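You operate a simulated robot arm through the tools that you are given. There is no shell and no other tool. Be economical: measure what you need, move in short steps, check, and stop when the job is done.

You are at the controls of a simulated two-armed robot. One attempt, no reset.

TASK
Put the long blue carton on the top of the wide white belt away on the top of the long steel table by the wall. Put the carton labelled "Railgap 12cm" from the top of the wide white belt on the right part of the trial line belt and the carton labelled "Pasta twists" on the top of the narrow white belt. Put the red test card that says "Iron 1.5 mm" from the top of the front belt on the top of the trial line belt and the red test card marked "Iron 3.0 mm" on the top of the steel side table. Put the white label block marked "Good" from the top of the blue trolley on the top of the steel side table and the white label block that says "Under" on the top of the front detector head. The order is free. Set down upright: long blue carton, carton.
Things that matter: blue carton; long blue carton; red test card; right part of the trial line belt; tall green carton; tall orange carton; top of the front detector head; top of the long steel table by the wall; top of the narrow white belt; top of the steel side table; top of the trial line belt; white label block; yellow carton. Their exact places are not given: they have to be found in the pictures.

Only the result counts: the job must be done as asked and must still hold three seconds after the hand-in. Knocking over, shifting, dropping, spilling or breaking anything else fails it.

THE ROBOT
Two 6-joint arms with two-finger grippers on one trunk, on a base that drives. Base frame: it is fixed to the floor where the robot stands at the start and does not move with it; the origin is under the middle of the robot, x ahead of it, y to its left, z up; the surface under the hand at the start is at about z = 800. Units: mm, degrees, N and s.
The left shoulder is at the start at [30, 178, 963], the right one opposite. With the tool pointing down near the work surface each hand reaches from about 420 to 840 mm from the robot's upright axis, wherever it stands, measured 20 degrees to its own side. Places, roughly: blue carton, tall green carton, tall orange carton [500, -250, 750]; long blue carton [750, -250, 750]; red test card [-3000, -5750, 750]; right part of the trial line belt [600, -3200, 800]; top of the front detector head (20x54 cm) [-2900, -5040, 1020]; top of the long steel table by the wall [-1200, 2600, 800]; top of the narrow white belt [-1100, 0, 800]; top of the steel side table [-4700, -5100, 700]; top of the trial line belt [600, -2700, 800]; white label block [-7500, -6500, 750]. Payload 2.54 kg a hand.
The tool frame of a hand sits at the grasp point between the pads (the TCP): z along the fingers, y along the line on which they close. The tips reach 30 mm beyond it. The gripper opens to 116 mm. The gripper's body begins 95 mm behind the TCP.
Orientation is that of the tool frame in the base frame, as a unit quaternion [w, x, y, z]. With the fingers straight down and closing along the base's y, the tool's x points along the base's -x, its y along +y and its z along -z.

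THE INTERFACE
- The arms move only by the tool play_rows. It takes "left_targets", "right_targets" or both (then of equal length, played together; a hand with none holds still); each is a list of rows, each a list of 7 numbers: the shift along the tool's x, y, z in mm, then the turn, a rotation vector about the tool's x, y, z in rad, then the opening, from 0 (shut) to 1 (fully open). In form: [[tx, ty, tz, wx, wy, wz, hand], ...]. A call has 1 to 12 rows; each row shifts and turns the commanded pose from where the row before left it, along the tool's axes as they then stand. Rows are played at 5 a second. More than 50 mm and 8.6 degrees between two rows, or a gripper value outside its range, and nothing of the call is played. Where a pose cannot be reached the arm comes as near as it can. A force on the tool above 40 N (or 10 N above the force at the start of the call, whichever is more), or a blocked arm, ends the call early, and 0.2 s more pass. The fingers move at their own pace (about 153 mm/s each) and stop on an object; they squeeze with about 41 N. The grip force told is the motor's: it shows also when the fingers shut on nothing. Time passes only in rows, and 0.2 s behind the last, so rows that do not move let the fingers close. The reply holds the time, the measured pose of the TCP, the force on the tool along the base axes, the opening and the grip force, in the units named above and with some noise, with the torque about the TCP (base axes, N m) and any sound that the robot's microphone picked up, and new pictures: "pictures" is both (left out), scene, wrist or none (wrist: the cameras of the hands that moved).
- Cameras (640 x 400 px; columns grow to the right, rows downward): "scene" is now at [39.3, -10.5, 1676.6]; the picture's right is [-0.10, -0.99, 0.00], its down [-0.83, 0.09, -0.55] and it looks along [0.55, -0.06, -0.83] (base axes); focal length 282 px, centre (320, 200). "left" rides on the left gripper at [69, 15, -122] in its tool frame; the picture's right is [-0.21, 0.98, 0.00], its down [-0.83, -0.18, -0.53] and it looks along [-0.52, -0.11, 0.85] (tool axes); focal length 251 px, centre (320, 200). "right" rides on the right gripper at [69, -15, -122] in its tool frame; the picture's right is [0.21, 0.98, 0.00], its down [-0.83, 0.18, -0.53] and it looks along [-0.52, 0.11, 0.85] (tool axes); focal length 251 px, centre (320, 200).
- slide_trunk(by): slides the trunk up (or, below 0, down) by that many mm; the arms and the scene camera ride with it, the base frame stays. It gives what a move gives, with no picture.
- base_move(legs): drives the robot by 1 to 6 legs, each [ahead, left, turn to the left] in mm, mm and degrees, along the robot's own axes; the way and the turn of a leg run together, so that a leg with both is an arc; at most 1500 mm and 180 degrees a leg. The arms and the cameras ride along, it lands a little off, and it stops where it bumps. It gives what a move gives, and a new picture of the scene camera.
- turn_head(pan, tilt): turns the head with the scene camera to pan (to the left, within 143 degrees either way) and tilt (down, from -29 to 69), counted from straight ahead of the robot. It gives what a move gives, and a new picture of the scene camera.
- probe_pixels(camera, pixels): for up to 12 pixels [column, row] of the newest picture of that camera ("zoom" is the newest enlarged one), the place [x, y, z] in the base frame of the surface seen there, good to about 3 mm. It takes no simulated time.
- enlarge(camera, box): a new picture of the part [left, top, right, bottom] of that camera's present view, enlarged. It takes no simulated time.
- job_done(): hands the job in; it is judged then, once.

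Keep the steps short. Do not move on a guess: measure, check each grasp and each placing, and mend mistakes. In all there are 138 turns and 260 pictures (those below and enlarged ones count). Leave the grippers open and the arms clear of the work at the hand-in unless told otherwise, and finish with a single line.

The tools are called by a JSON object that holds its "method" and its "body". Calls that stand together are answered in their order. play_rows: Moves the arms, as the interface text tells. Its arguments: {"type":"object","properties":{"left_targets":{"type":"array","items":{"type":"array","items":{"type":"number"}}},"right_targets":{"type":"array","items":{"type":"array","items":{"type":"number"}}},"pictures":{"type":"string","enum":["both","scene","wrist","none"]}},"required":[]} The other tools are called the same way: slide_trunk (by) slides the trunk up or down; base_move (legs) drives the base; turn_head (pan, tilt) turns the head that bears the scene camera; probe_pixels (camera, pixels) gives the place of the surface under pixels of a picture; enlarge (camera, box) takes an enlarged picture of a part of a camera's view; job_done () hands the job in.

At the start:

```text
time_s: 0.0
left_position: [549.8, 65.3, 1126.4]
left_orientation: [0.0, 0.0, 1.0, 0.0]
left_ft_force: [0.1, 0.1, -0.5]
left_torque: [0.01, 0.01, 0.01]
left_opening: 115.9
left_grip_force: 0.1
right_position: [417.9, -332.0, 1028.5]
right_orientation: [0.0, 0.0, 1.0, 0.0]
right_ft_force: [-0.5, 0.0, 0.4]
right_torque: [0.02, -0.04, -0.03]
right_opening: 116.2
right_grip_force: 0.0
trunk travel left (down, up): [-175.0, 365.0]
robot x, y, heading: [3.6, -3.7, 0.2]
head pan, tilt: [-6.0, 56.3]
```

scene: 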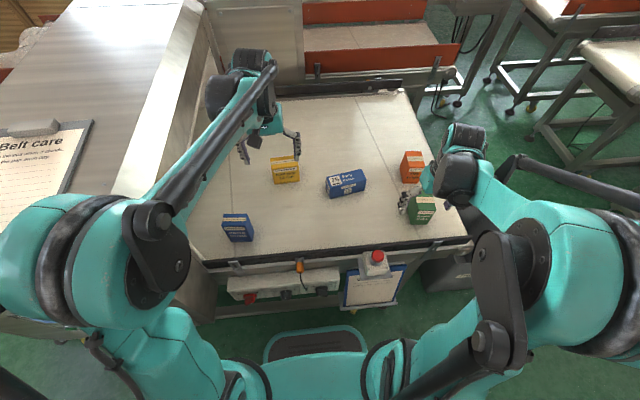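
right: 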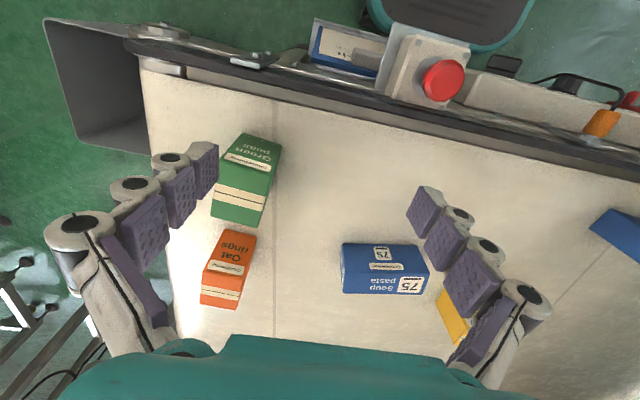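
left: 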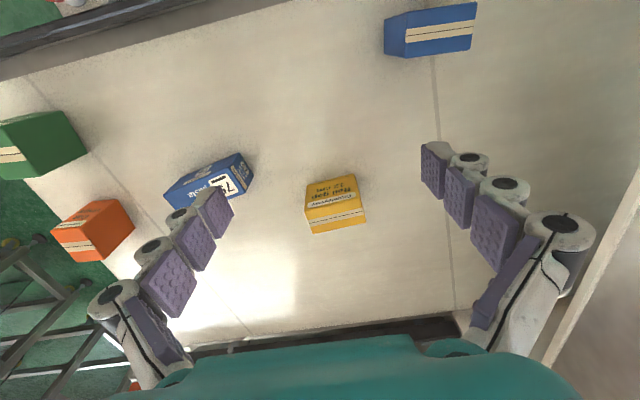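

I see five cartons on the wide white belt. I'll enlarge the scene to read the labels and probe their places.

{"method": "enlarge", "body": {"camera": "scene", "box": [200, 130, 460, 260]}}

{"method": "enlarge", "body": {"camera": "left", "box": [160, 0, 500, 240]}}

{"method": "probe_pixels", "body": {"camera": "scene", "pixels": [[238, 219], [238, 235], [284, 162], [285, 178], [345, 177], [348, 190], [413, 158], [411, 175], [425, 204], [424, 217], [300, 215], [330, 140]]}}

```text
2.46 times, centred on (330, 195) of scene
```

zoom: 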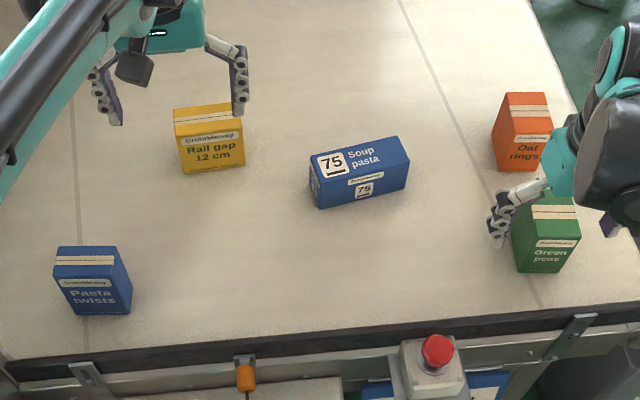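

```text
1.67 times, centred on (330, 120) of left
```

zoom: 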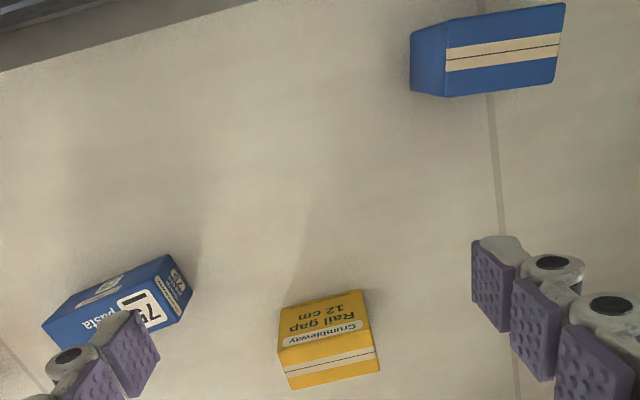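

```text
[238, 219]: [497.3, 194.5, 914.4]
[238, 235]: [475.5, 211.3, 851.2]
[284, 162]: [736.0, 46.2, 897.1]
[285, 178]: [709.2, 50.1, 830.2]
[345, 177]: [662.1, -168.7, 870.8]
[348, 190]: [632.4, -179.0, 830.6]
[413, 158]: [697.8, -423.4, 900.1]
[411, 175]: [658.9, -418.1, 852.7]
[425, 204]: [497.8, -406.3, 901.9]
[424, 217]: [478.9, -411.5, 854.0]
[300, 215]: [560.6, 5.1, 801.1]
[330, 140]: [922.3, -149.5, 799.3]
```

Labels read: "Pasta twists" (blue, left front), "Rail gap 12 cm" (yellow), "Soup pasta" (long blue). Next I'll enlarge again and probe the corners for exact poses.

{"method": "enlarge", "body": {"camera": "scene", "box": [215, 140, 375, 250]}}

{"method": "turn_head", "body": {"pan": -6, "tilt": 56}}

```text
3.64 times, centred on (295, 195) of scene
```

zoom: 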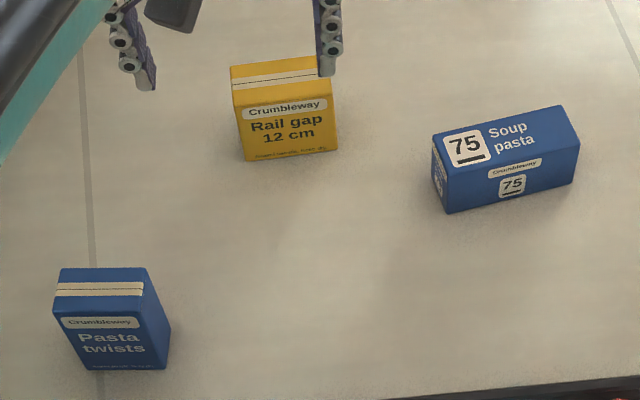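

```text
time_s: 0.6
left_position: [550.1, 66.3, 1127.5]
left_orientation: [0.0, 0.0, 1.0, -0.001]
left_ft_force: [-0.2, 0.6, -0.1]
left_torque: [0.04, -0.01, 0.0]
left_opening: 116.1
left_grip_force: 0.1
right_position: [416.6, -333.0, 1028.8]
right_orientation: [0.0, 0.0, 1.0, 0.0]
right_ft_force: [-0.8, 0.6, -0.5]
right_torque: [-0.01, 0.03, -0.01]
right_opening: 115.8
right_grip_force: 0.0
trunk travel left (down, up): [-175.0, 365.0]
robot x, y, heading: [1.8, 2.1, 0.0]
head pan, tilt: [-6.0, 56.0]
```

scene: 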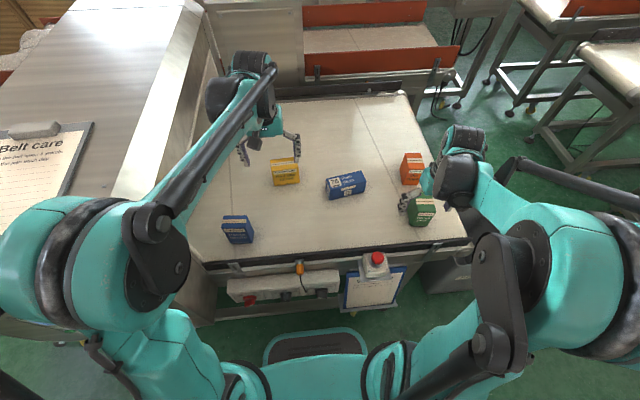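

Now I'll probe the carton corners in the zoom and read the clipboard.

{"method": "probe_pixels", "body": {"camera": "zoom", "pixels": [[63, 272], [146, 272], [150, 300], [58, 308], [438, 142], [562, 110], [576, 140], [445, 168], [234, 70], [236, 98], [330, 92], [165, 345]]}}

{"method": "enlarge", "body": {"camera": "scene", "box": [0, 90, 110, 180]}}

```text
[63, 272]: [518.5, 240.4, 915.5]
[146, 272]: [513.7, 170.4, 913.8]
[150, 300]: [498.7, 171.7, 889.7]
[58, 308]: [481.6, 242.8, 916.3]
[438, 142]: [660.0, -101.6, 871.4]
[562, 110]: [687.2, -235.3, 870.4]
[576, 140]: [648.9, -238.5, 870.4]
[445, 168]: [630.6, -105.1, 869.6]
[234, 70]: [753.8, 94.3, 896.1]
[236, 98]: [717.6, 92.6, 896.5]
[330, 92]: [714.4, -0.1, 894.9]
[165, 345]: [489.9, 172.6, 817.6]
```

```text
4.44 times, centred on (55, 135) of scene
```

zoom: 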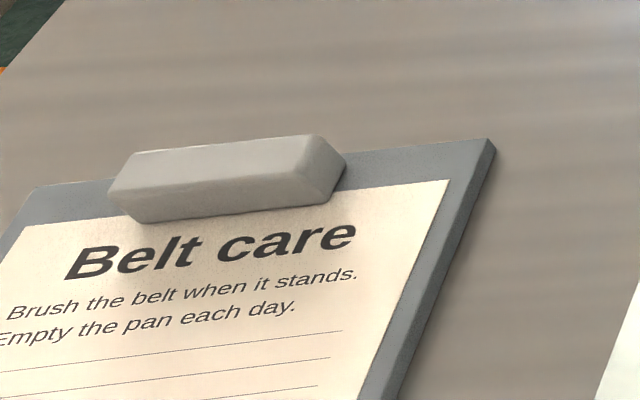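

The clipboard has nothing for this job. Pasta twists is centred at about (498, 207) with its top at 915. Soup pasta is centred at about (654, -172), with its long axis turned about 11°. The left hand goes over Pasta, the right over Soup.

{"method": "play_rows", "body": {"left_targets": [[8.7, 23.4, 21, 0, 0, 0.0117, 1], [8.7, 23.4, 21, 0, 0, 0.0117, 1], [8.7, 23.4, 21, 0, 0, 0.0117, 1], [8.7, 23.4, 21, 0, 0, 0.0117, 1], [8.7, 23.4, 21, 0, 0, 0.0117, 1], [8.7, 23.4, 21, 0, 0, 0.0117, 1], [0, 0, 0, 0, 0, 0, 1], [0, 0, 0, 0, 0, 0, 1], [0, 0, 0, 0, 0, 0, 1], [0, 0, 0, 0, 0, 0, 1], [0, 0, 0, 0, 0, 0, 1], [0, 0, 0, 0, 0, 0, 1]], "right_targets": [[-39.6, 26.75, 0, 0, 0, 0, 1], [-39.6, 26.75, 0, 0, 0, 0, 1], [-39.6, 26.75, 0, 0, 0, 0, 1], [-39.6, 26.75, 0, 0, 0, 0, 1], [-39.6, 26.75, 0, 0, 0, 0, 1], [-39.6, 26.75, 0, 0, 0, 0, 1], [0, 0, 0, 0, 0, 0.138, 1], [0, 0, 0, 0, 0, 0.138, 1], [0, 0, 0, 0, 0, 0.138, 1], [0, 0, 0, 0, 0, 0.138, 1], [0, 0, 0, 0, 0, 0.138, 1], [0, 0, 0, 0, 0, 0.138, 1]], "pictures": "none"}}

{"method": "play_rows", "body": {"right_targets": [[0, 0, 5, 0, 0, 0.138, 1], [0, 0, 5, 0, 0, 0.138, 1], [0, 0, 5, 0, 0, 0.138, 1], [0, 0, 5, 0, 0, 0.138, 1], [0, 0, 0, 0, 0, 0, 1]], "left_targets": [[0, 0, 5, 0, 0, 0, 1], [0, 0, 5, 0, 0, 0, 1], [0, 0, 5, 0, 0, 0, 1], [0, 0, 5, 0, 0, 0, 1], [0, 0, 0, 0, 0, 0, 1]]}}

```text
time_s: 3.2
left_position: [503.7, 207.6, 1000.4]
left_orientation: [0.0, 0.035, 0.999, 0.001]
left_ft_force: [0.1, 0.1, 0.7]
left_torque: [0.0, -0.04, 0.03]
left_opening: 115.7
left_grip_force: 0.0
right_position: [653.7, -172.3, 1028.3]
right_orientation: [0.0, 0.404, 0.915, 0.001]
right_ft_force: [0.3, 0.4, -0.1]
right_torque: [0.0, -0.01, -0.01]
right_opening: 115.9
right_grip_force: 0.0
trunk travel left (down, up): [-175.0, 365.0]
robot x, y, heading: [-0.1, 0.2, 0.0]
head pan, tilt: [-6.0, 56.0]
```

```text
time_s: 4.4
left_position: [503.1, 206.7, 980.8]
left_orientation: [0.001, 0.035, 0.999, 0.0]
left_ft_force: [0.1, 0.5, 0.5]
left_torque: [-0.01, -0.03, 0.02]
left_opening: 115.9
left_grip_force: 0.0
right_position: [653.8, -172.2, 1007.5]
right_orientation: [0.0, 0.638, 0.77, 0.0]
right_ft_force: [-0.1, -0.1, 0.1]
right_torque: [0.01, 0.01, 0.01]
right_opening: 115.9
right_grip_force: 0.1
trunk travel left (down, up): [-175.0, 365.0]
robot x, y, heading: [4.8, -2.5, 0.0]
head pan, tilt: [-6.0, 56.0]
```

scene: 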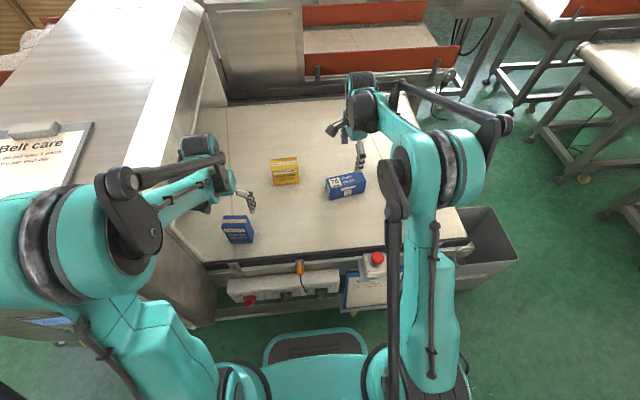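
right: 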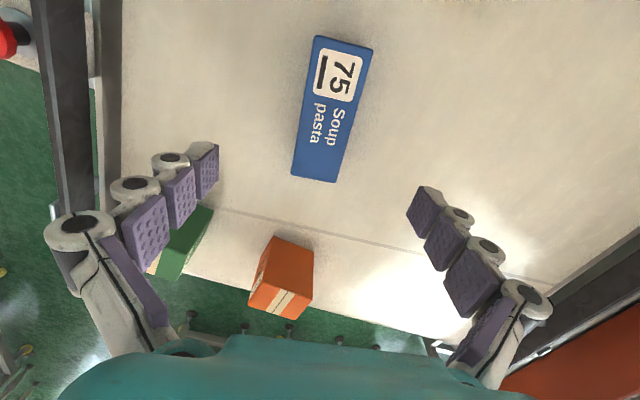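
left: 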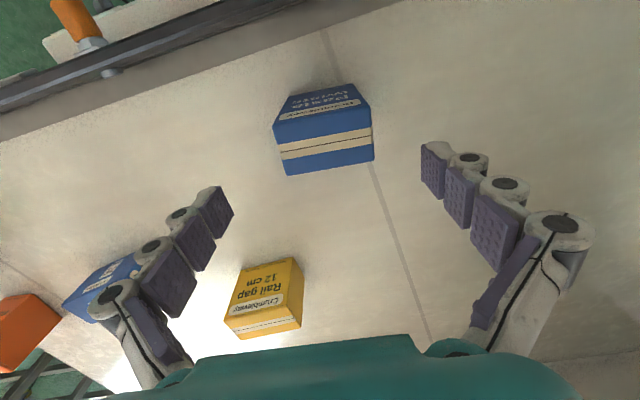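

Both hands are above their cartons. I'll probe the top corners from the wrist cameras to refine.

{"method": "probe_pixels", "body": {"camera": "right", "pixels": [[317, 38], [370, 50], [336, 181], [294, 172]]}}

{"method": "probe_pixels", "body": {"camera": "left", "pixels": [[277, 131], [370, 128], [372, 158], [287, 172]]}}

```text
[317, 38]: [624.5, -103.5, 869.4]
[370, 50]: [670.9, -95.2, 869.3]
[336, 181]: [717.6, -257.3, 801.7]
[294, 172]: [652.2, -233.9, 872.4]
```

```text
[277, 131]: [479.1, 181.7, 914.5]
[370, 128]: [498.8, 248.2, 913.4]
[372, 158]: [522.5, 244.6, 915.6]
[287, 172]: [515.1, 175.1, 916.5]
```

Small corrections, then both hands descend and close.

{"method": "play_rows", "body": {"left_targets": [[3, 2, 29, 0, 0, 0, 1], [0, 0, 29, 0, 0, 0, 1], [0, 0, 29, 0, 0, 0, 1], [0, 0, 29, 0, 0, 0, 1], [0, 0, 0, 0, 0, 0, 1], [0, 0, 0, 0, 0, 0, 0], [0, 0, 0, 0, 0, 0, 0], [0, 0, 0, 0, 0, 0, 0], [0, 0, 0, 0, 0, 0, 0]], "right_targets": [[5.4, 8.9, 40, 0, 0, 0, 1], [0, 0, 42, 0, 0, 0, 1], [0, 0, 41, 0, 0, 0, 1], [0, 0, 41, 0, 0, 0, 1], [0, 0, 0, 0, 0, 0, 1], [0, 0, 0, 0, 0, 0, 0], [0, 0, 0, 0, 0, 0, 0], [0, 0, 0, 0, 0, 0, 0], [0, 0, 0, 0, 0, 0, 0]]}}

```text
time_s: 6.4
left_position: [497.5, 210.6, 863.8]
left_orientation: [0.0, 0.035, 0.999, 0.0]
left_ft_force: [-0.8, 2.5, 4.6]
left_torque: [0.38, 0.0, 0.06]
left_opening: 74.1
left_grip_force: 41.2
right_position: [663.3, -164.4, 845.1]
right_orientation: [0.0, 0.636, 0.772, 0.001]
right_ft_force: [-0.1, -0.9, 6.3]
right_torque: [0.02, 0.24, 0.01]
right_opening: 54.1
right_grip_force: 41.1
trunk travel left (down, up): [-175.0, 365.0]
robot x, y, heading: [-4.1, 2.1, 0.0]
head pan, tilt: [-6.0, 56.0]
```

scene: 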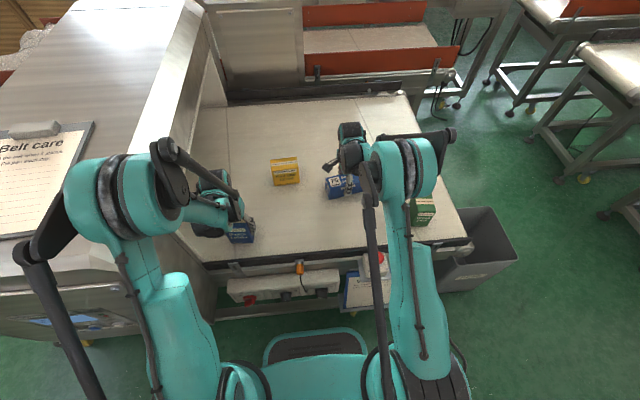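
right: 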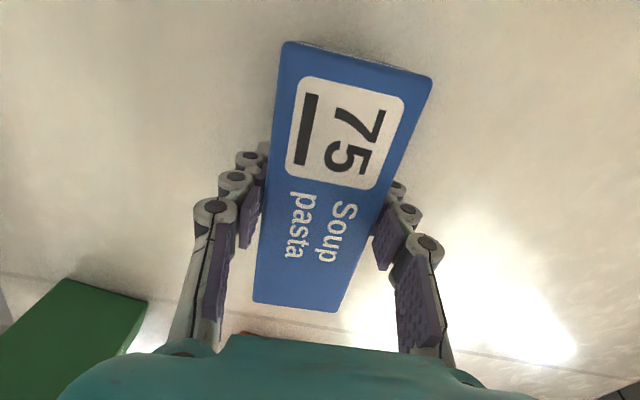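
left: 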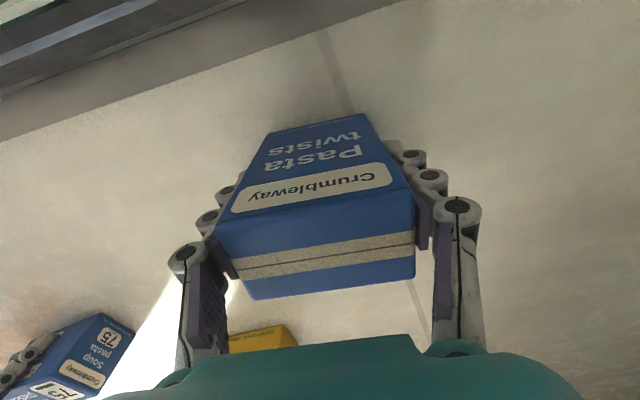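

Both gripped (74 mm and 54 mm). I'll lift both and draw them in a little, then look around with the head.

{"method": "play_rows", "body": {"left_targets": [[0, 0, -40, 0, 0, 0, 0], [0, 0, -40, 0, 0, 0, 0], [0, 0, -40, 0, 0, 0, 0], [0, 0, -40, 0, 0, 0, 0], [0, 0, -40, 0, 0, 0, 0], [10, 0, 0, 0, 0, 0, 0], [10, 0, 0, 0, 0, 0, 0], [10, 0, 0, 0, 0, 0, 0], [10, 0, 0, 0, 0, 0, 0]], "right_targets": [[0, 0, -40, 0, 0, 0, 0], [0, 0, -40, 0, 0, 0, 0], [0, 0, -40, 0, 0, 0, 0], [0, 0, -40, 0, 0, 0, 0], [0, 0, -40, 0, 0, 0, 0], [0, -45, 0, 0, 0, 0, 0], [0, -45, 0, 0, 0, 0, 0], [0, -45, 0, 0, 0, 0, 0], [0, -45, 0, 0, 0, 0, 0]], "pictures": "scene"}}

{"method": "turn_head", "body": {"pan": 140, "tilt": 30}}

{"method": "turn_head", "body": {"pan": 85, "tilt": 30}}

{"method": "turn_head", "body": {"pan": -90, "tilt": 25}}

{"method": "turn_head", "body": {"pan": -140, "tilt": 25}}

```text
time_s: 8.4
left_position: [457.5, 213.1, 1063.8]
left_orientation: [0.0, 0.035, 0.999, 0.0]
left_ft_force: [0.0, -0.2, -1.0]
left_torque: [0.02, -0.01, 0.0]
left_opening: 73.8
left_grip_force: 41.2
right_position: [486.6, -200.3, 1044.9]
right_orientation: [0.0, 0.637, 0.771, 0.001]
right_ft_force: [-0.7, -0.2, -3.1]
right_torque: [0.03, -0.02, 0.0]
right_opening: 54.1
right_grip_force: 41.2
trunk travel left (down, up): [-175.0, 365.0]
robot x, y, heading: [-0.6, 3.8, -0.0]
head pan, tilt: [-6.0, 56.0]
```

scene: 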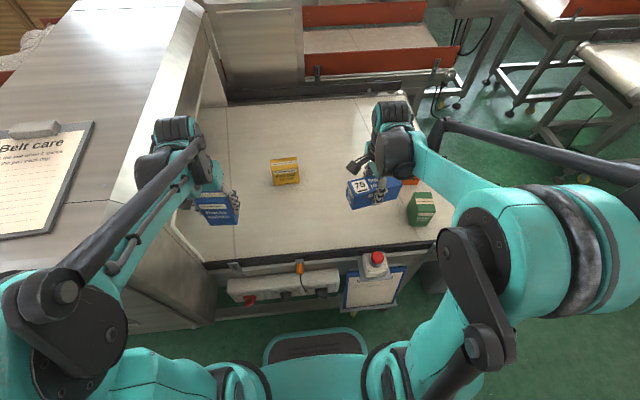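

```text
time_s: 10.7
left_position: [459.0, 213.8, 1063.2]
left_orientation: [0.0, 0.035, 0.999, 0.0]
left_ft_force: [-1.3, 0.5, -1.6]
left_torque: [0.0, -0.01, -0.02]
left_opening: 74.2
left_grip_force: 40.6
right_position: [488.0, -201.2, 1045.7]
right_orientation: [0.0, 0.637, 0.771, 0.0]
right_ft_force: [0.6, 0.0, -2.9]
right_torque: [0.03, -0.01, -0.04]
right_opening: 53.9
right_grip_force: 41.0
trunk travel left (down, up): [-175.0, 365.0]
robot x, y, heading: [-2.6, 0.1, 0.1]
head pan, tilt: [140.0, 30.0]
```

scene: 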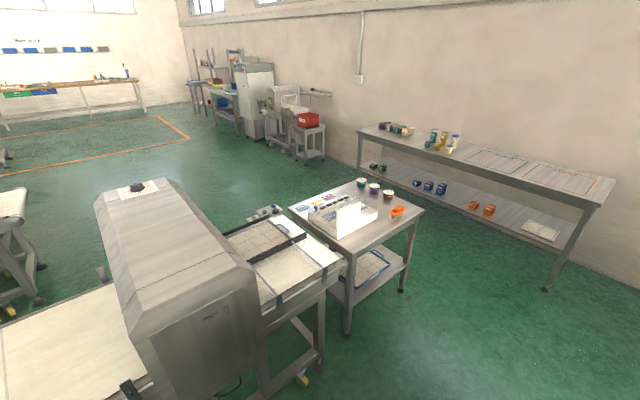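

```text
time_s: 11.9
left_position: [459.5, 213.7, 1064.1]
left_orientation: [0.0, 0.035, 0.999, 0.0]
left_ft_force: [-0.4, 0.6, -2.0]
left_torque: [-0.01, -0.02, 0.0]
left_opening: 74.1
left_grip_force: 41.2
right_position: [488.2, -200.6, 1046.0]
right_orientation: [0.0, 0.637, 0.771, -0.001]
right_ft_force: [0.0, 0.0, -2.4]
right_torque: [-0.03, -0.01, 0.01]
right_opening: 53.8
right_grip_force: 41.2
trunk travel left (down, up): [-175.0, 365.0]
robot x, y, heading: [0.2, 1.9, 0.0]
head pan, tilt: [85.0, 30.0]
```

scene: 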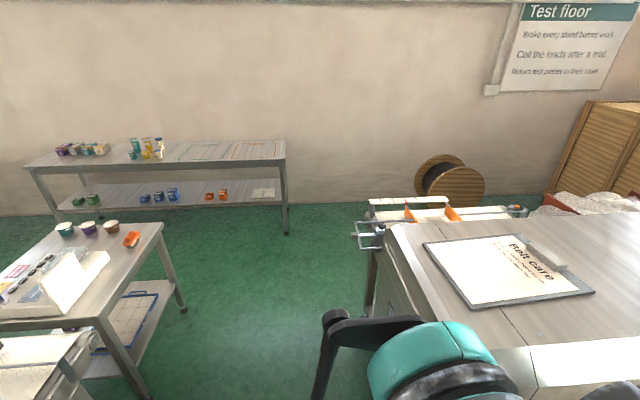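

```text
time_s: 14.6
left_position: [458.4, 212.4, 1065.1]
left_orientation: [0.0, 0.035, 0.999, 0.001]
left_ft_force: [0.5, 0.2, -2.2]
left_torque: [0.02, -0.01, 0.01]
left_opening: 74.2
left_grip_force: 40.7
right_position: [488.0, -199.9, 1044.0]
right_orientation: [0.0, 0.637, 0.771, 0.0]
right_ft_force: [-0.2, -0.2, -2.8]
right_torque: [0.0, 0.02, 0.0]
right_opening: 54.1
right_grip_force: 41.3
trunk travel left (down, up): [-175.0, 365.0]
robot x, y, heading: [2.7, -0.3, 0.1]
head pan, tilt: [-90.0, 25.0]
```

scene: 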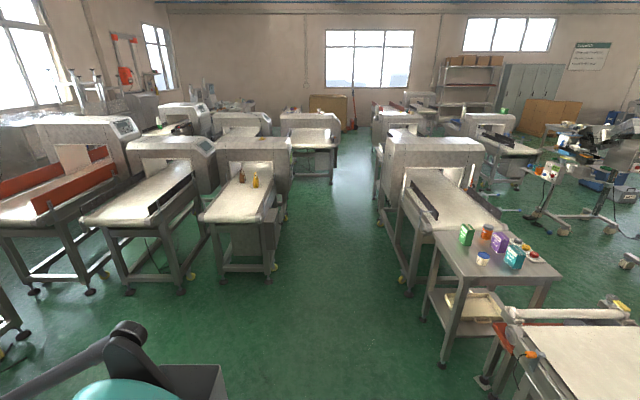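

```text
time_s: 15.8
left_position: [458.6, 213.9, 1063.9]
left_orientation: [0.0, 0.034, 0.999, 0.0]
left_ft_force: [-0.4, 0.5, -2.1]
left_torque: [0.01, 0.02, -0.04]
left_opening: 74.1
left_grip_force: 41.0
right_position: [488.7, -200.8, 1045.4]
right_orientation: [0.0, 0.637, 0.771, 0.0]
right_ft_force: [0.0, 0.8, -1.7]
right_torque: [0.02, -0.01, 0.01]
right_opening: 54.1
right_grip_force: 41.0
trunk travel left (down, up): [-175.0, 365.0]
robot x, y, heading: [-2.2, -0.3, -0.3]
head pan, tilt: [-140.0, 25.0]
```

scene: 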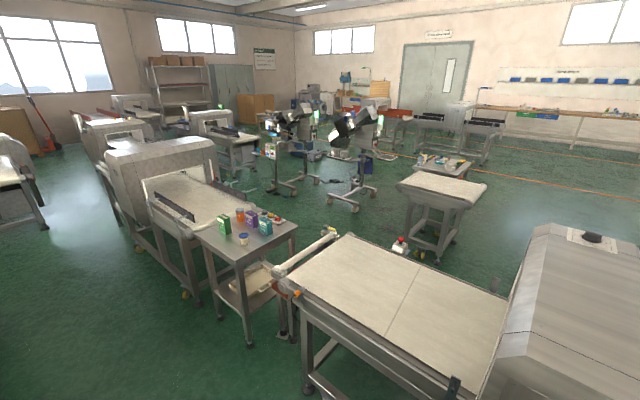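

The narrow belt with its detector is right behind me. I'll probe the belt points in this view.

{"method": "probe_pixels", "body": {"camera": "scene", "pixels": [[340, 240], [295, 290], [440, 360], [505, 290], [412, 300], [390, 330], [530, 230], [265, 335], [440, 190]]}}

{"method": "turn_head", "body": {"pan": 140, "tilt": 45}}

```text
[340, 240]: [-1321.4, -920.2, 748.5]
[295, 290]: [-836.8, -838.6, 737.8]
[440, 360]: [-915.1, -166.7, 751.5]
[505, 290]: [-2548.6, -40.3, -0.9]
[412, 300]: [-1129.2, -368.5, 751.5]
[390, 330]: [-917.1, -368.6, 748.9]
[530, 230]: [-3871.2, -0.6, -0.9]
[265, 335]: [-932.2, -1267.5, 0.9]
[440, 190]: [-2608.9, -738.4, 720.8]
```

```text
time_s: 19.6
left_position: [458.8, 213.8, 1064.5]
left_orientation: [0.0, 0.035, 0.999, 0.0]
left_ft_force: [0.7, 0.0, -2.0]
left_torque: [-0.01, -0.01, 0.01]
left_opening: 73.9
left_grip_force: 41.0
right_position: [488.5, -200.5, 1044.4]
right_orientation: [0.0, 0.637, 0.771, 0.0]
right_ft_force: [0.3, 1.0, -2.6]
right_torque: [0.01, 0.02, -0.04]
right_opening: 54.0
right_grip_force: 40.9
trunk travel left (down, up): [-175.0, 365.0]
robot x, y, heading: [-0.4, 1.4, 0.1]
head pan, tilt: [140.0, 45.0]
```

scene: 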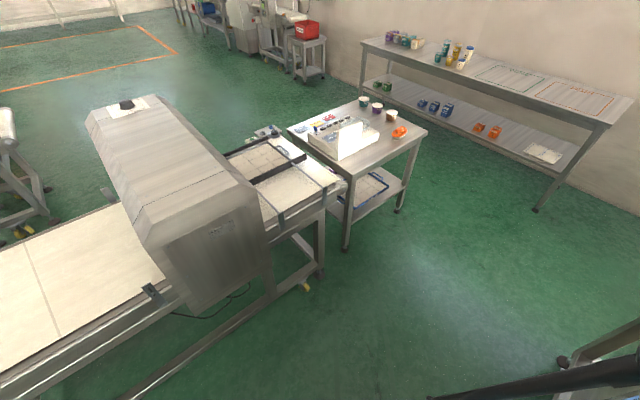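

I'll probe the detector, the cup table, the steel table and the floor to plan the way.

{"method": "probe_pixels", "body": {"camera": "scene", "pixels": [[130, 200], [170, 300], [250, 200], [100, 110], [415, 130], [345, 165], [600, 125], [520, 85], [430, 50], [560, 100], [535, 210], [380, 330]]}}

{"method": "turn_head", "body": {"pan": 100, "tilt": 50}}

```text
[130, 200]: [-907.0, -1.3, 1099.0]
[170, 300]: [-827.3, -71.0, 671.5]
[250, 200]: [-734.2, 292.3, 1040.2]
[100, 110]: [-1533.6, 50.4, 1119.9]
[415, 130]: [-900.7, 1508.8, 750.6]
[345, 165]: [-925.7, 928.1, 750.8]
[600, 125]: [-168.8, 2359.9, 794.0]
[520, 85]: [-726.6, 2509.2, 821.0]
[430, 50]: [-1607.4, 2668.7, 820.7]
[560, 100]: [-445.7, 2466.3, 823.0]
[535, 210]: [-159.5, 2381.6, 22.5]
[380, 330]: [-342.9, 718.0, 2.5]
```

```text
time_s: 20.7
left_position: [457.7, 213.1, 1065.0]
left_orientation: [0.0, 0.034, 0.999, 0.0]
left_ft_force: [-0.4, -0.2, -1.2]
left_torque: [0.0, 0.01, -0.01]
left_opening: 73.9
left_grip_force: 41.2
right_position: [489.0, -201.7, 1043.9]
right_orientation: [0.0, 0.637, 0.771, 0.0]
right_ft_force: [0.9, -0.2, -4.0]
right_torque: [-0.01, 0.01, 0.02]
right_opening: 54.1
right_grip_force: 40.9
trunk travel left (down, up): [-175.0, 365.0]
robot x, y, heading: [-0.4, -0.6, 0.3]
head pan, tilt: [100.0, 50.0]
```

scene: 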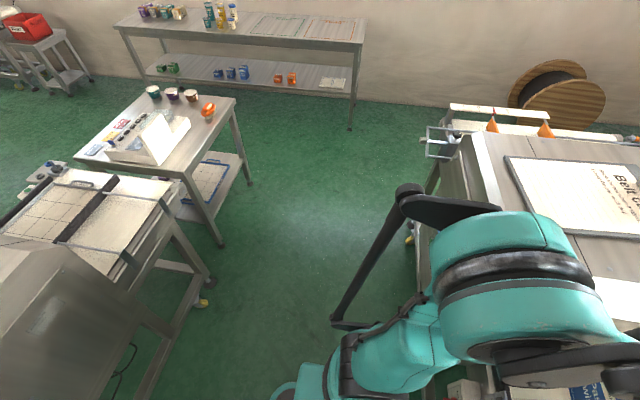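

{"method": "probe_pixels", "body": {"camera": "scene", "pixels": [[425, 240], [428, 140], [408, 245], [200, 302], [210, 280], [245, 182], [222, 242], [470, 160], [340, 105], [300, 30], [350, 130], [250, 27]]}}

```text
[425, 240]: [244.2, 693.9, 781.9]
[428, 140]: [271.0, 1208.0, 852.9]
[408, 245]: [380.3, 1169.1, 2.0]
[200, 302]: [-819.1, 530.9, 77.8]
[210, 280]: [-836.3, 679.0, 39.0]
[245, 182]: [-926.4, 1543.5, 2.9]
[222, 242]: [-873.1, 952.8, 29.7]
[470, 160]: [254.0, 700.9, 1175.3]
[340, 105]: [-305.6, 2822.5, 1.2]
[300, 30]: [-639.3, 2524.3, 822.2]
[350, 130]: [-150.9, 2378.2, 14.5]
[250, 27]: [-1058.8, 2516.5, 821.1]
```

The way is clear. I back off 150, turn right, drive 450 toward -y, and turn right again to face the narrow belt.

{"method": "turn_head", "body": {"pan": 0, "tilt": 50}}

{"method": "base_move", "body": {"legs": [[-150, 0, 0], [0, 0, -90], [450, 0, 0], [0, 0, -90]]}}

```text
time_s: 22.4
left_position: [458.2, 213.9, 1064.1]
left_orientation: [-0.001, 0.035, 0.999, 0.0]
left_ft_force: [-0.3, 0.7, -1.9]
left_torque: [0.01, -0.02, 0.01]
left_opening: 74.3
left_grip_force: 41.0
right_position: [488.4, -200.6, 1044.5]
right_orientation: [0.0, 0.636, 0.771, -0.001]
right_ft_force: [0.3, -1.1, -2.3]
right_torque: [0.03, 0.03, -0.04]
right_opening: 54.0
right_grip_force: 41.2
trunk travel left (down, up): [-175.0, 365.0]
robot x, y, heading: [-2.6, 0.4, -0.0]
head pan, tilt: [0.0, 50.0]
```

scene: 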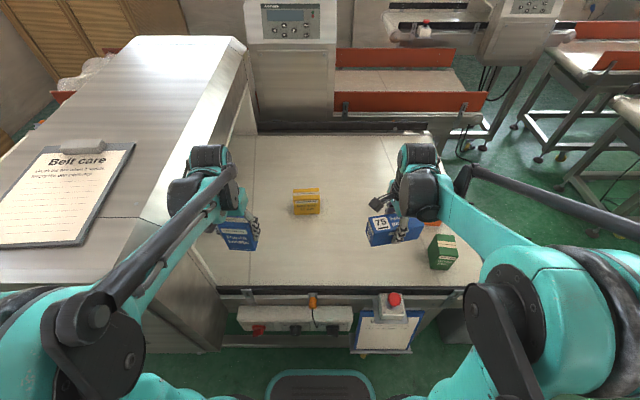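

```text
time_s: 33.7
left_position: [-593.7, -677.4, 1063.6]
left_orientation: [-0.001, 1.0, -0.023, -0.001]
left_ft_force: [-0.8, -0.2, -1.7]
left_torque: [-0.02, 0.0, 0.0]
left_opening: 74.2
left_grip_force: 41.2
right_position: [-632.9, -264.3, 1045.4]
right_orientation: [0.001, 0.778, -0.628, 0.0]
right_ft_force: [-0.3, 0.5, -2.0]
right_torque: [0.02, 0.0, -0.02]
right_opening: 54.1
right_grip_force: 41.4
trunk travel left (down, up): [-175.0, 365.0]
robot x, y, heading: [-142.1, -454.0, -178.5]
head pan, tilt: [0.0, 50.0]
```

scene: 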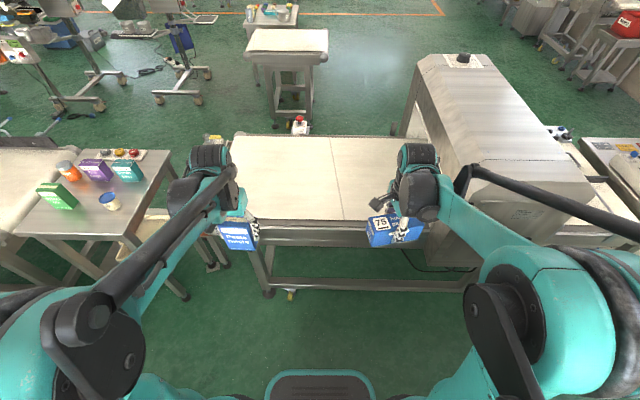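

I drive 150 ahead, then extend the left hand 220 over the belt and lower it partly.

{"method": "base_move", "body": {"legs": [[150, 0, 0]]}}

{"method": "play_rows", "body": {"left_targets": [[-44, -3, 0, 0, 0, 0, 0], [-44, -3, 0, 0, 0, 0, 0], [-44, -3, 0, 0, 0, 0, 0], [-44, -3, 0, 0, 0, 0, 0], [-44, -3, 0, 0, 0, 0, 0], [0, 0, 44, 0, 0, 0, 0], [0, 0, 44, 0, 0, 0, 0], [0, 0, 44, 0, 0, 0, 0], [0, 0, 44, 0, 0, 0, 0], [0, 0, 34, 0, 0, 0, 0], [0, 0, 0, 0, 0, 0, 0]]}}

```text
time_s: 35.1
left_position: [-745.4, -681.1, 1064.3]
left_orientation: [0.0, 1.0, -0.023, 0.001]
left_ft_force: [-1.0, -1.2, -2.0]
left_torque: [0.0, -0.05, -0.02]
left_opening: 73.9
left_grip_force: 41.6
right_position: [-784.5, -267.3, 1043.9]
right_orientation: [-0.002, 0.779, -0.627, 0.0]
right_ft_force: [-0.5, -0.5, -2.0]
right_torque: [-0.01, -0.06, 0.01]
right_opening: 53.9
right_grip_force: 41.0
trunk travel left (down, up): [-175.0, 365.0]
robot x, y, heading: [-289.3, -453.4, -179.1]
head pan, tilt: [0.0, 50.0]
```

scene: 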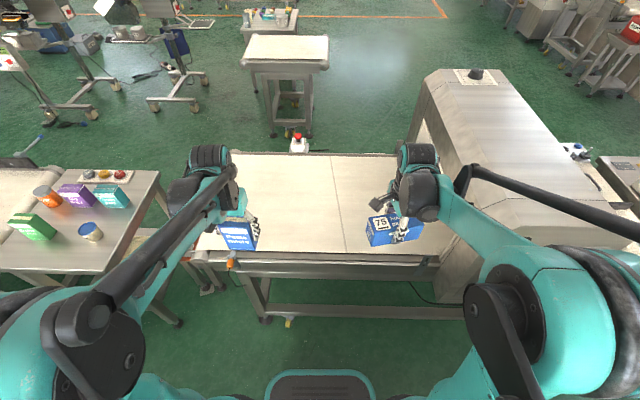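

```text
time_s: 37.5
left_position: [-964.9, -657.4, 853.2]
left_orientation: [0.0, 1.0, -0.023, 0.0]
left_ft_force: [0.0, 0.1, -1.2]
left_torque: [0.02, 0.0, 0.02]
left_opening: 74.2
left_grip_force: 41.1
right_position: [-783.3, -267.4, 1044.9]
right_orientation: [-0.001, 0.779, -0.627, -0.001]
right_ft_force: [-0.1, 0.9, -1.6]
right_torque: [-0.04, -0.02, 0.01]
right_opening: 53.9
right_grip_force: 40.8
trunk travel left (down, up): [-175.0, 365.0]
robot x, y, heading: [-293.2, -459.3, -178.7]
head pan, tilt: [0.0, 50.0]
```

scene: 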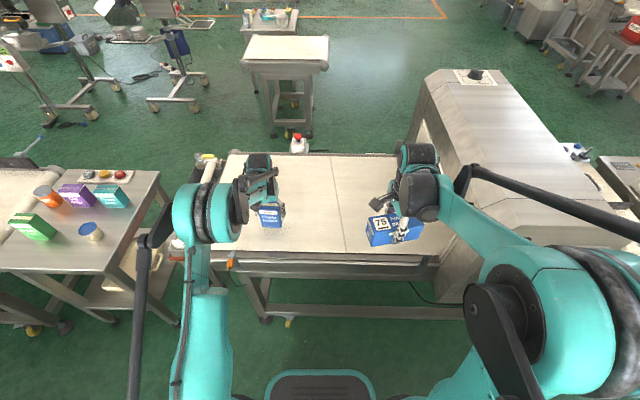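
left: 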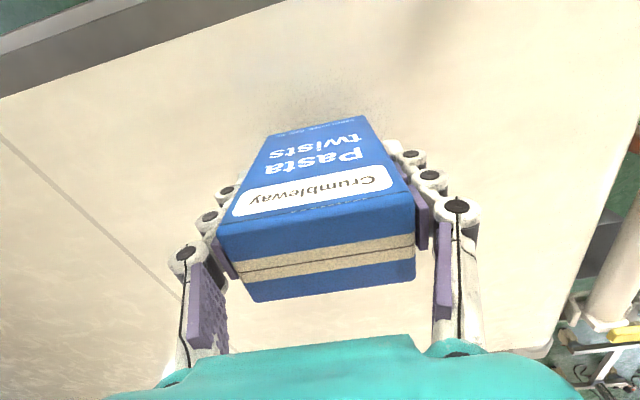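

I'll check the belt height from the wrist view, and lower in the same go (bottom to about 752).

{"method": "probe_pixels", "body": {"camera": "left", "pixels": [[200, 110], [450, 120], [560, 150], [90, 300], [300, 230]]}}

{"method": "play_rows", "body": {"left_targets": [[0, 0, 15, 0, 0, 0, 0], [0, 0, 14, 0, 0, 0, 0], [0, 0, 4, 0, 0, 0, 0], [0, 0, 2, 0, 0, 0, 0], [0, 0, 2, 0, 0, 0, 0], [0, 0, 0, 0, 0, 0, 0]], "pictures": "wrist"}}

```text
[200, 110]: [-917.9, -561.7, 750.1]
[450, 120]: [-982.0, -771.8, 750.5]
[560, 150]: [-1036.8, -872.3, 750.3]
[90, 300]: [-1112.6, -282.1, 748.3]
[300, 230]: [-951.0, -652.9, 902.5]
```

```text
time_s: 38.9
left_position: [-964.0, -657.1, 818.1]
left_orientation: [-0.001, 1.0, -0.023, 0.0]
left_ft_force: [-0.3, -0.3, -0.8]
left_torque: [-0.02, 0.02, 0.03]
left_opening: 74.0
left_grip_force: 41.1
right_position: [-784.0, -267.9, 1043.6]
right_orientation: [0.0, 0.779, -0.627, 0.0]
right_ft_force: [-0.5, 0.2, -2.3]
right_torque: [-0.04, 0.0, 0.02]
right_opening: 54.1
right_grip_force: 41.6
trunk travel left (down, up): [-175.0, 365.0]
robot x, y, heading: [-287.7, -459.0, -178.8]
head pan, tilt: [0.0, 50.0]
```

left: 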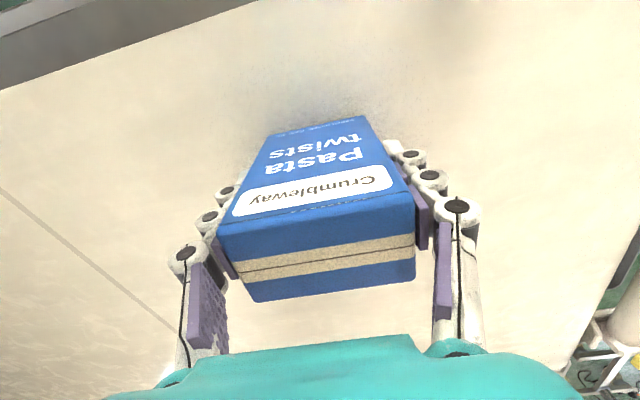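

It is about 3 mm above. I lower 4 mm more, open, and back straight up.

{"method": "play_rows", "body": {"left_targets": [[0, 0, 2, 0, 0, 0, 0], [0, 0, 2, 0, 0, 0, 0], [0, 0, 0, 0, 0, 0, 0], [0, 0, 0, 0, 0, 0, 1], [0, 0, 0, 0, 0, 0, 1], [0, 0, 0, 0, 0, 0, 1], [0, 0, -30, 0, 0, 0, 1], [0, 0, -45, 0, 0, 0, 1], [0, 0, -45, 0, 0, 0, 1], [0, 0, -45, 0, 0, 0, 1], [0, 0, -45, 0, 0, 0, 1], [0, 0, -40, 0, 0, 0, 1]]}}

```text
time_s: 41.5
left_position: [-964.6, -655.6, 1065.0]
left_orientation: [0.0, 1.0, -0.022, 0.0]
left_ft_force: [0.6, 0.2, -0.6]
left_torque: [0.0, 0.01, 0.0]
left_opening: 115.8
left_grip_force: 0.2
right_position: [-782.8, -267.3, 1044.5]
right_orientation: [0.001, 0.779, -0.627, 0.0]
right_ft_force: [0.4, 0.9, -2.4]
right_torque: [-0.06, 0.01, -0.04]
right_opening: 54.0
right_grip_force: 41.3
trunk travel left (down, up): [-175.0, 365.0]
robot x, y, heading: [-289.3, -457.7, -178.5]
head pan, tilt: [0.0, 50.0]
```

scene: 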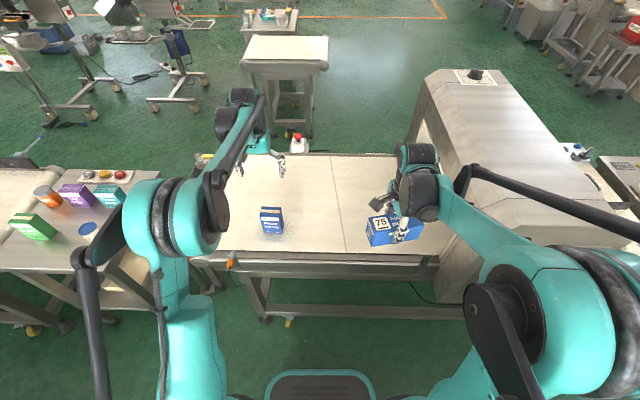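
left: 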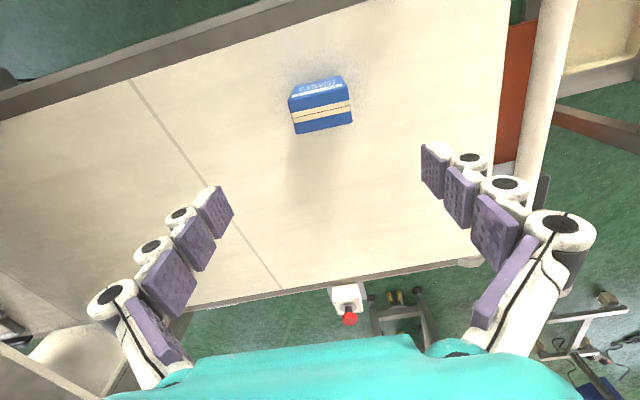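

Pasta twists stands on the narrow belt. I draw the left hand in, back off, turn right to face +y, sidestep and drive toward the steel table.

{"method": "play_rows", "body": {"left_targets": [[45, 0, 0, 0, 0, 0, 1], [45, 0, 0, 0, 0, 0, 1], [45, 0, 0, 0, 0, 0, 1], [45, 0, 0, 0, 0, 0, 1], [45, 0, 0, 0, 0, 0, 1]], "pictures": "none"}}

{"method": "base_move", "body": {"legs": [[-200, 0, 0], [0, 0, -91.5], [0, 150, 0], [1450, 0, 0], [500, 200, 0]]}}

```text
time_s: 42.7
left_position: [-738.1, -664.2, 1064.1]
left_orientation: [-0.001, 1.0, -0.023, -0.001]
left_ft_force: [0.4, -0.1, 0.1]
left_torque: [0.01, 0.03, 0.01]
left_opening: 116.1
left_grip_force: 0.0
right_position: [-782.4, -268.4, 1044.9]
right_orientation: [0.001, 0.779, -0.627, 0.0]
right_ft_force: [1.0, 0.2, -2.6]
right_torque: [0.0, 0.01, 0.02]
right_opening: 54.0
right_grip_force: 41.1
trunk travel left (down, up): [-175.0, 365.0]
robot x, y, heading: [-291.5, -457.2, -178.4]
head pan, tilt: [0.0, 50.0]
```

```text
time_s: 58.6
left_position: [-599.5, 1932.9, 1061.9]
left_orientation: [0.0, -0.677, 0.736, 0.0]
left_ft_force: [0.8, 0.4, -0.5]
left_torque: [-0.03, 0.01, 0.0]
left_opening: 116.1
left_grip_force: 0.2
right_position: [-202.5, 1961.0, 1043.6]
right_orientation: [0.001, -0.089, 0.996, 0.0]
right_ft_force: [0.1, 0.5, -2.8]
right_torque: [0.0, -0.01, -0.01]
right_opening: 53.7
right_grip_force: 41.0
trunk travel left (down, up): [-175.0, 365.0]
robot x, y, heading: [-406.8, 1478.4, 89.2]
head pan, tilt: [0.0, 50.0]
```

scene: 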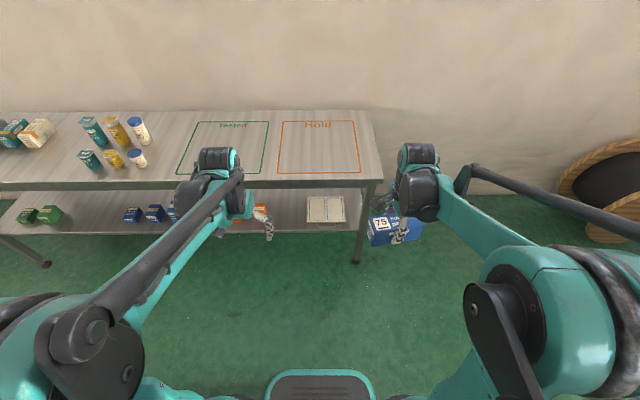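

{"method": "probe_pixels", "body": {"camera": "scene", "pixels": [[145, 165], [178, 174], [185, 150], [188, 184], [150, 184], [270, 173], [279, 173], [360, 172], [378, 178], [320, 178], [320, 150], [320, 115]]}}

```text
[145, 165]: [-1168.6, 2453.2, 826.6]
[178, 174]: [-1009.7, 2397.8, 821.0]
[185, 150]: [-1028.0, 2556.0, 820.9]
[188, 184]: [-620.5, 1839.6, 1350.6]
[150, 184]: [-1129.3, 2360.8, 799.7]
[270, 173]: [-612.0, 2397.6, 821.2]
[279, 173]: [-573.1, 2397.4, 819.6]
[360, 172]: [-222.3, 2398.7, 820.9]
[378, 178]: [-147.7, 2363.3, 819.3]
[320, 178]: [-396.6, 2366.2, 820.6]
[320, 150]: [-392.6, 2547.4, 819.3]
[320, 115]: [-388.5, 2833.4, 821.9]
```

Table top is at 821, with free space near x −400. I drive ahead 370 and left 200, extend 150 and lower.

{"method": "base_move", "body": {"legs": [[370, 200, 0]]}}

{"method": "play_rows", "body": {"right_targets": [[0, 40, 0, 0, 0, 0, 0], [0, 40, 0, 0, 0, 0, 0], [0, 40, 0, 0, 0, 0, 0], [0, 40, 0, 0, 0, 0, 0], [0, 0, 40, 0, 0, 0, 0], [0, 0, 40, 0, 0, 0, 0], [0, 0, 40, 0, 0, 0, 0], [0, 0, 35, 0, 0, 0, 0], [0, 0, 0, 0, 0, 0, 0]]}}

```text
time_s: 61.2
left_position: [-787.1, 2309.7, 1060.1]
left_orientation: [-0.001, -0.673, 0.739, 0.0]
left_ft_force: [0.1, 0.9, -0.4]
left_torque: [-0.05, 0.0, -0.04]
left_opening: 116.2
left_grip_force: 0.1
right_position: [-389.7, 2335.4, 1044.0]
right_orientation: [0.0, -0.085, 0.996, -0.001]
right_ft_force: [-0.9, 0.1, -2.4]
right_torque: [0.02, 0.0, -0.01]
right_opening: 53.8
right_grip_force: 41.0
trunk travel left (down, up): [-175.0, 365.0]
robot x, y, heading: [-600.3, 1853.0, 88.4]
head pan, tilt: [0.0, 50.0]
```

scene: 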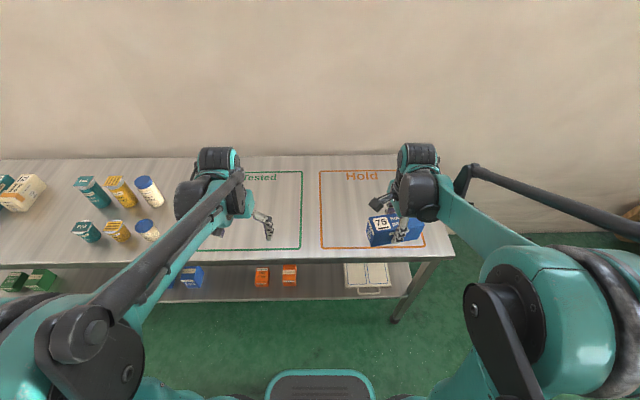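

```text
time_s: 63.2
left_position: [-788.5, 2309.4, 1063.8]
left_orientation: [0.0, -0.674, 0.739, 0.0]
left_ft_force: [0.0, 1.2, 0.7]
left_torque: [-0.01, 0.01, 0.0]
left_opening: 115.9
left_grip_force: 0.1
right_position: [-417.4, 2492.3, 890.9]
right_orientation: [0.0, -0.083, 0.997, -0.001]
right_ft_force: [0.2, -0.9, -2.5]
right_torque: [0.02, 0.03, -0.03]
right_opening: 54.0
right_grip_force: 40.7
trunk travel left (down, up): [-175.0, 365.0]
robot x, y, heading: [-600.8, 1847.6, 88.8]
head pan, tilt: [0.0, 50.0]
```

scene: 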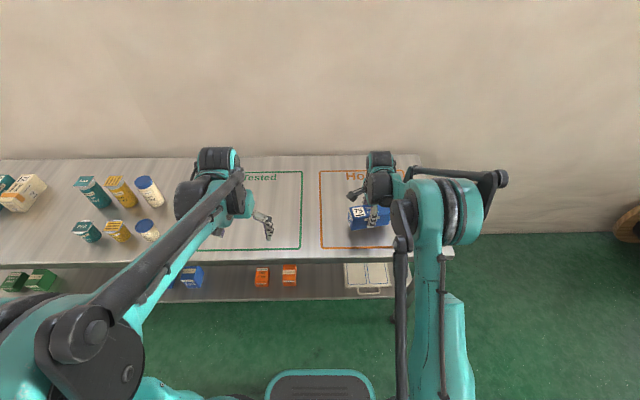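
right: 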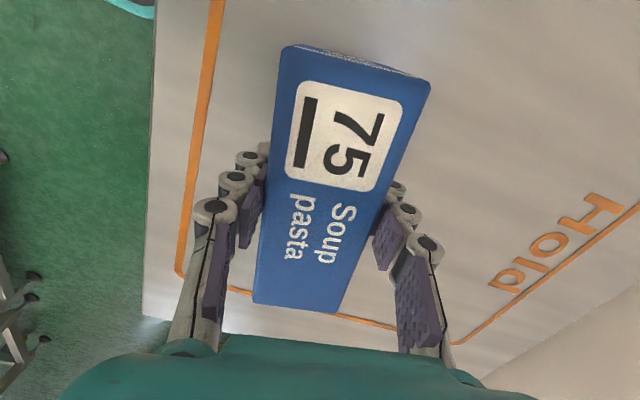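

Now I lower the last ~25 mm gently, release and lift.

{"method": "play_rows", "body": {"right_targets": [[0, 0, 12, 0, 0, 0, 0], [0, 0, 8, 0, 0, 0, 0], [0, 0, 3, 0, 0, 0, 0], [0, 0, 2, 0, 0, 0, 0], [0, 0, 0, 0, 0, 0, 0]], "pictures": "none"}}

{"method": "play_rows", "body": {"right_targets": [[0, 0, 0, 0, 0, 0, 1], [0, 0, 0, 0, 0, 0, 1], [0, 0, 0, 0, 0, 0, 1], [0, 0, -30, 0, 0, 0, 1], [0, 0, -45, 0, 0, 0, 1], [0, 0, -45, 0, 0, 0, 1], [0, 0, -45, 0, 0, 0, 1], [0, -40, 0, 0, 0, 0, 1], [0, -40, 0, 0, 0, 0, 1], [0, -40, 0, 0, 0, 0, 1], [0, -40, 0, 0, 0, 0, 1], [0, -40, 0, 0, 0, 0, 1]]}}

```text
time_s: 64.4
left_position: [-788.0, 2309.6, 1062.2]
left_orientation: [-0.001, -0.673, 0.739, 0.0]
left_ft_force: [1.1, 0.3, -0.7]
left_torque: [0.01, -0.01, 0.01]
left_opening: 115.9
left_grip_force: 0.0
right_position: [-416.1, 2491.7, 864.3]
right_orientation: [0.0, -0.084, 0.997, -0.001]
right_ft_force: [-1.1, 0.2, -1.0]
right_torque: [-0.03, -0.14, 0.03]
right_opening: 53.7
right_grip_force: 41.4
trunk travel left (down, up): [-175.0, 365.0]
robot x, y, heading: [-602.0, 1848.5, 88.5]
head pan, tilt: [0.0, 50.0]
```

```text
time_s: 67.0
left_position: [-787.6, 2308.5, 1063.3]
left_orientation: [0.001, -0.673, 0.739, 0.001]
left_ft_force: [0.5, 1.0, -1.0]
left_torque: [0.01, 0.0, -0.02]
left_opening: 116.2
left_grip_force: 0.1
right_position: [-381.8, 2292.0, 1030.6]
right_orientation: [-0.001, -0.083, 0.997, 0.001]
right_ft_force: [-0.5, -0.5, 0.3]
right_torque: [0.05, -0.02, -0.01]
right_opening: 115.8
right_grip_force: 0.0
trunk travel left (down, up): [-175.0, 365.0]
robot x, y, heading: [-603.5, 1851.4, 88.7]
head pan, tilt: [0.0, 50.0]
```

scene: 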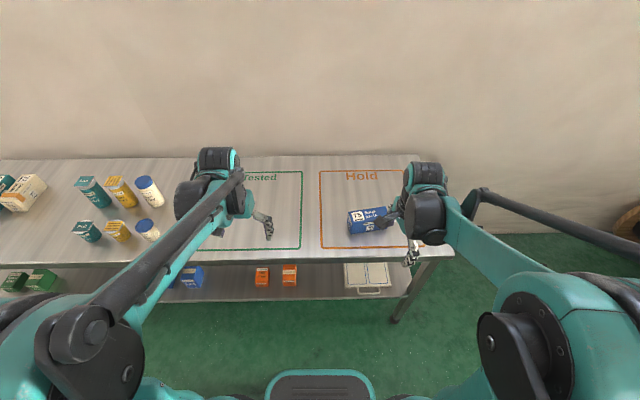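
right: 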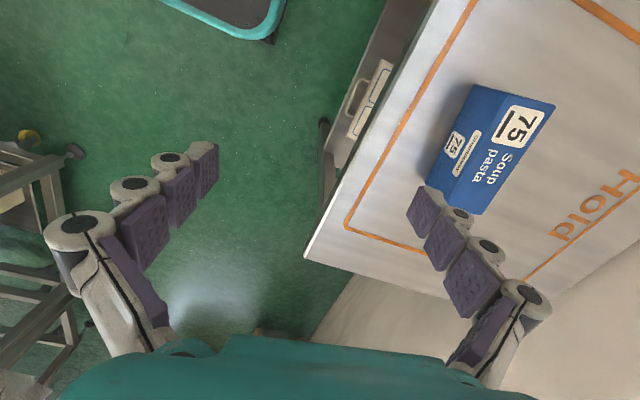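

The long carton is placed. Now I return to the wide belt for the Rail gap carton: back out, turn to heading 0.

{"method": "base_move", "body": {"legs": [[-300, -330, 0], [-1450, 0, 0], [-400, 0, 0], [0, 0, -88.6], [200, 250, 0]]}}

```text
time_s: 84.0
left_position: [324.3, 158.6, 1060.9]
left_orientation: [0.0, 0.013, 1.0, 0.0]
left_ft_force: [-0.4, 0.1, -0.6]
left_torque: [-0.01, 0.01, 0.0]
left_opening: 116.1
left_grip_force: 0.1
right_position: [335.5, -246.2, 1028.7]
right_orientation: [0.0, 0.62, 0.784, 0.0]
right_ft_force: [-1.1, -0.7, 0.5]
right_torque: [-0.04, 0.03, -0.03]
right_opening: 115.9
right_grip_force: 0.2
trunk travel left (down, up): [-175.0, 365.0]
robot x, y, heading: [-123.8, -56.1, 2.4]
head pan, tilt: [0.0, 50.0]
```

scene: 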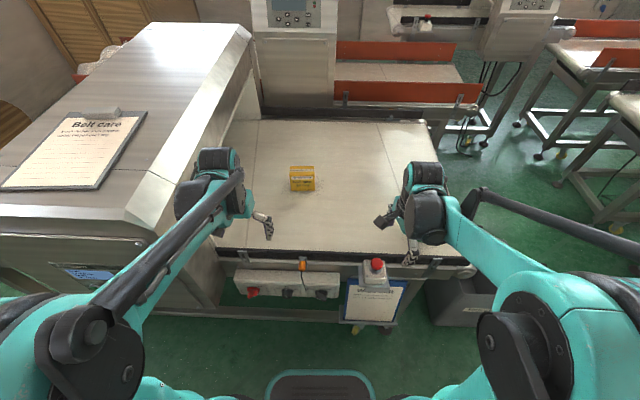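

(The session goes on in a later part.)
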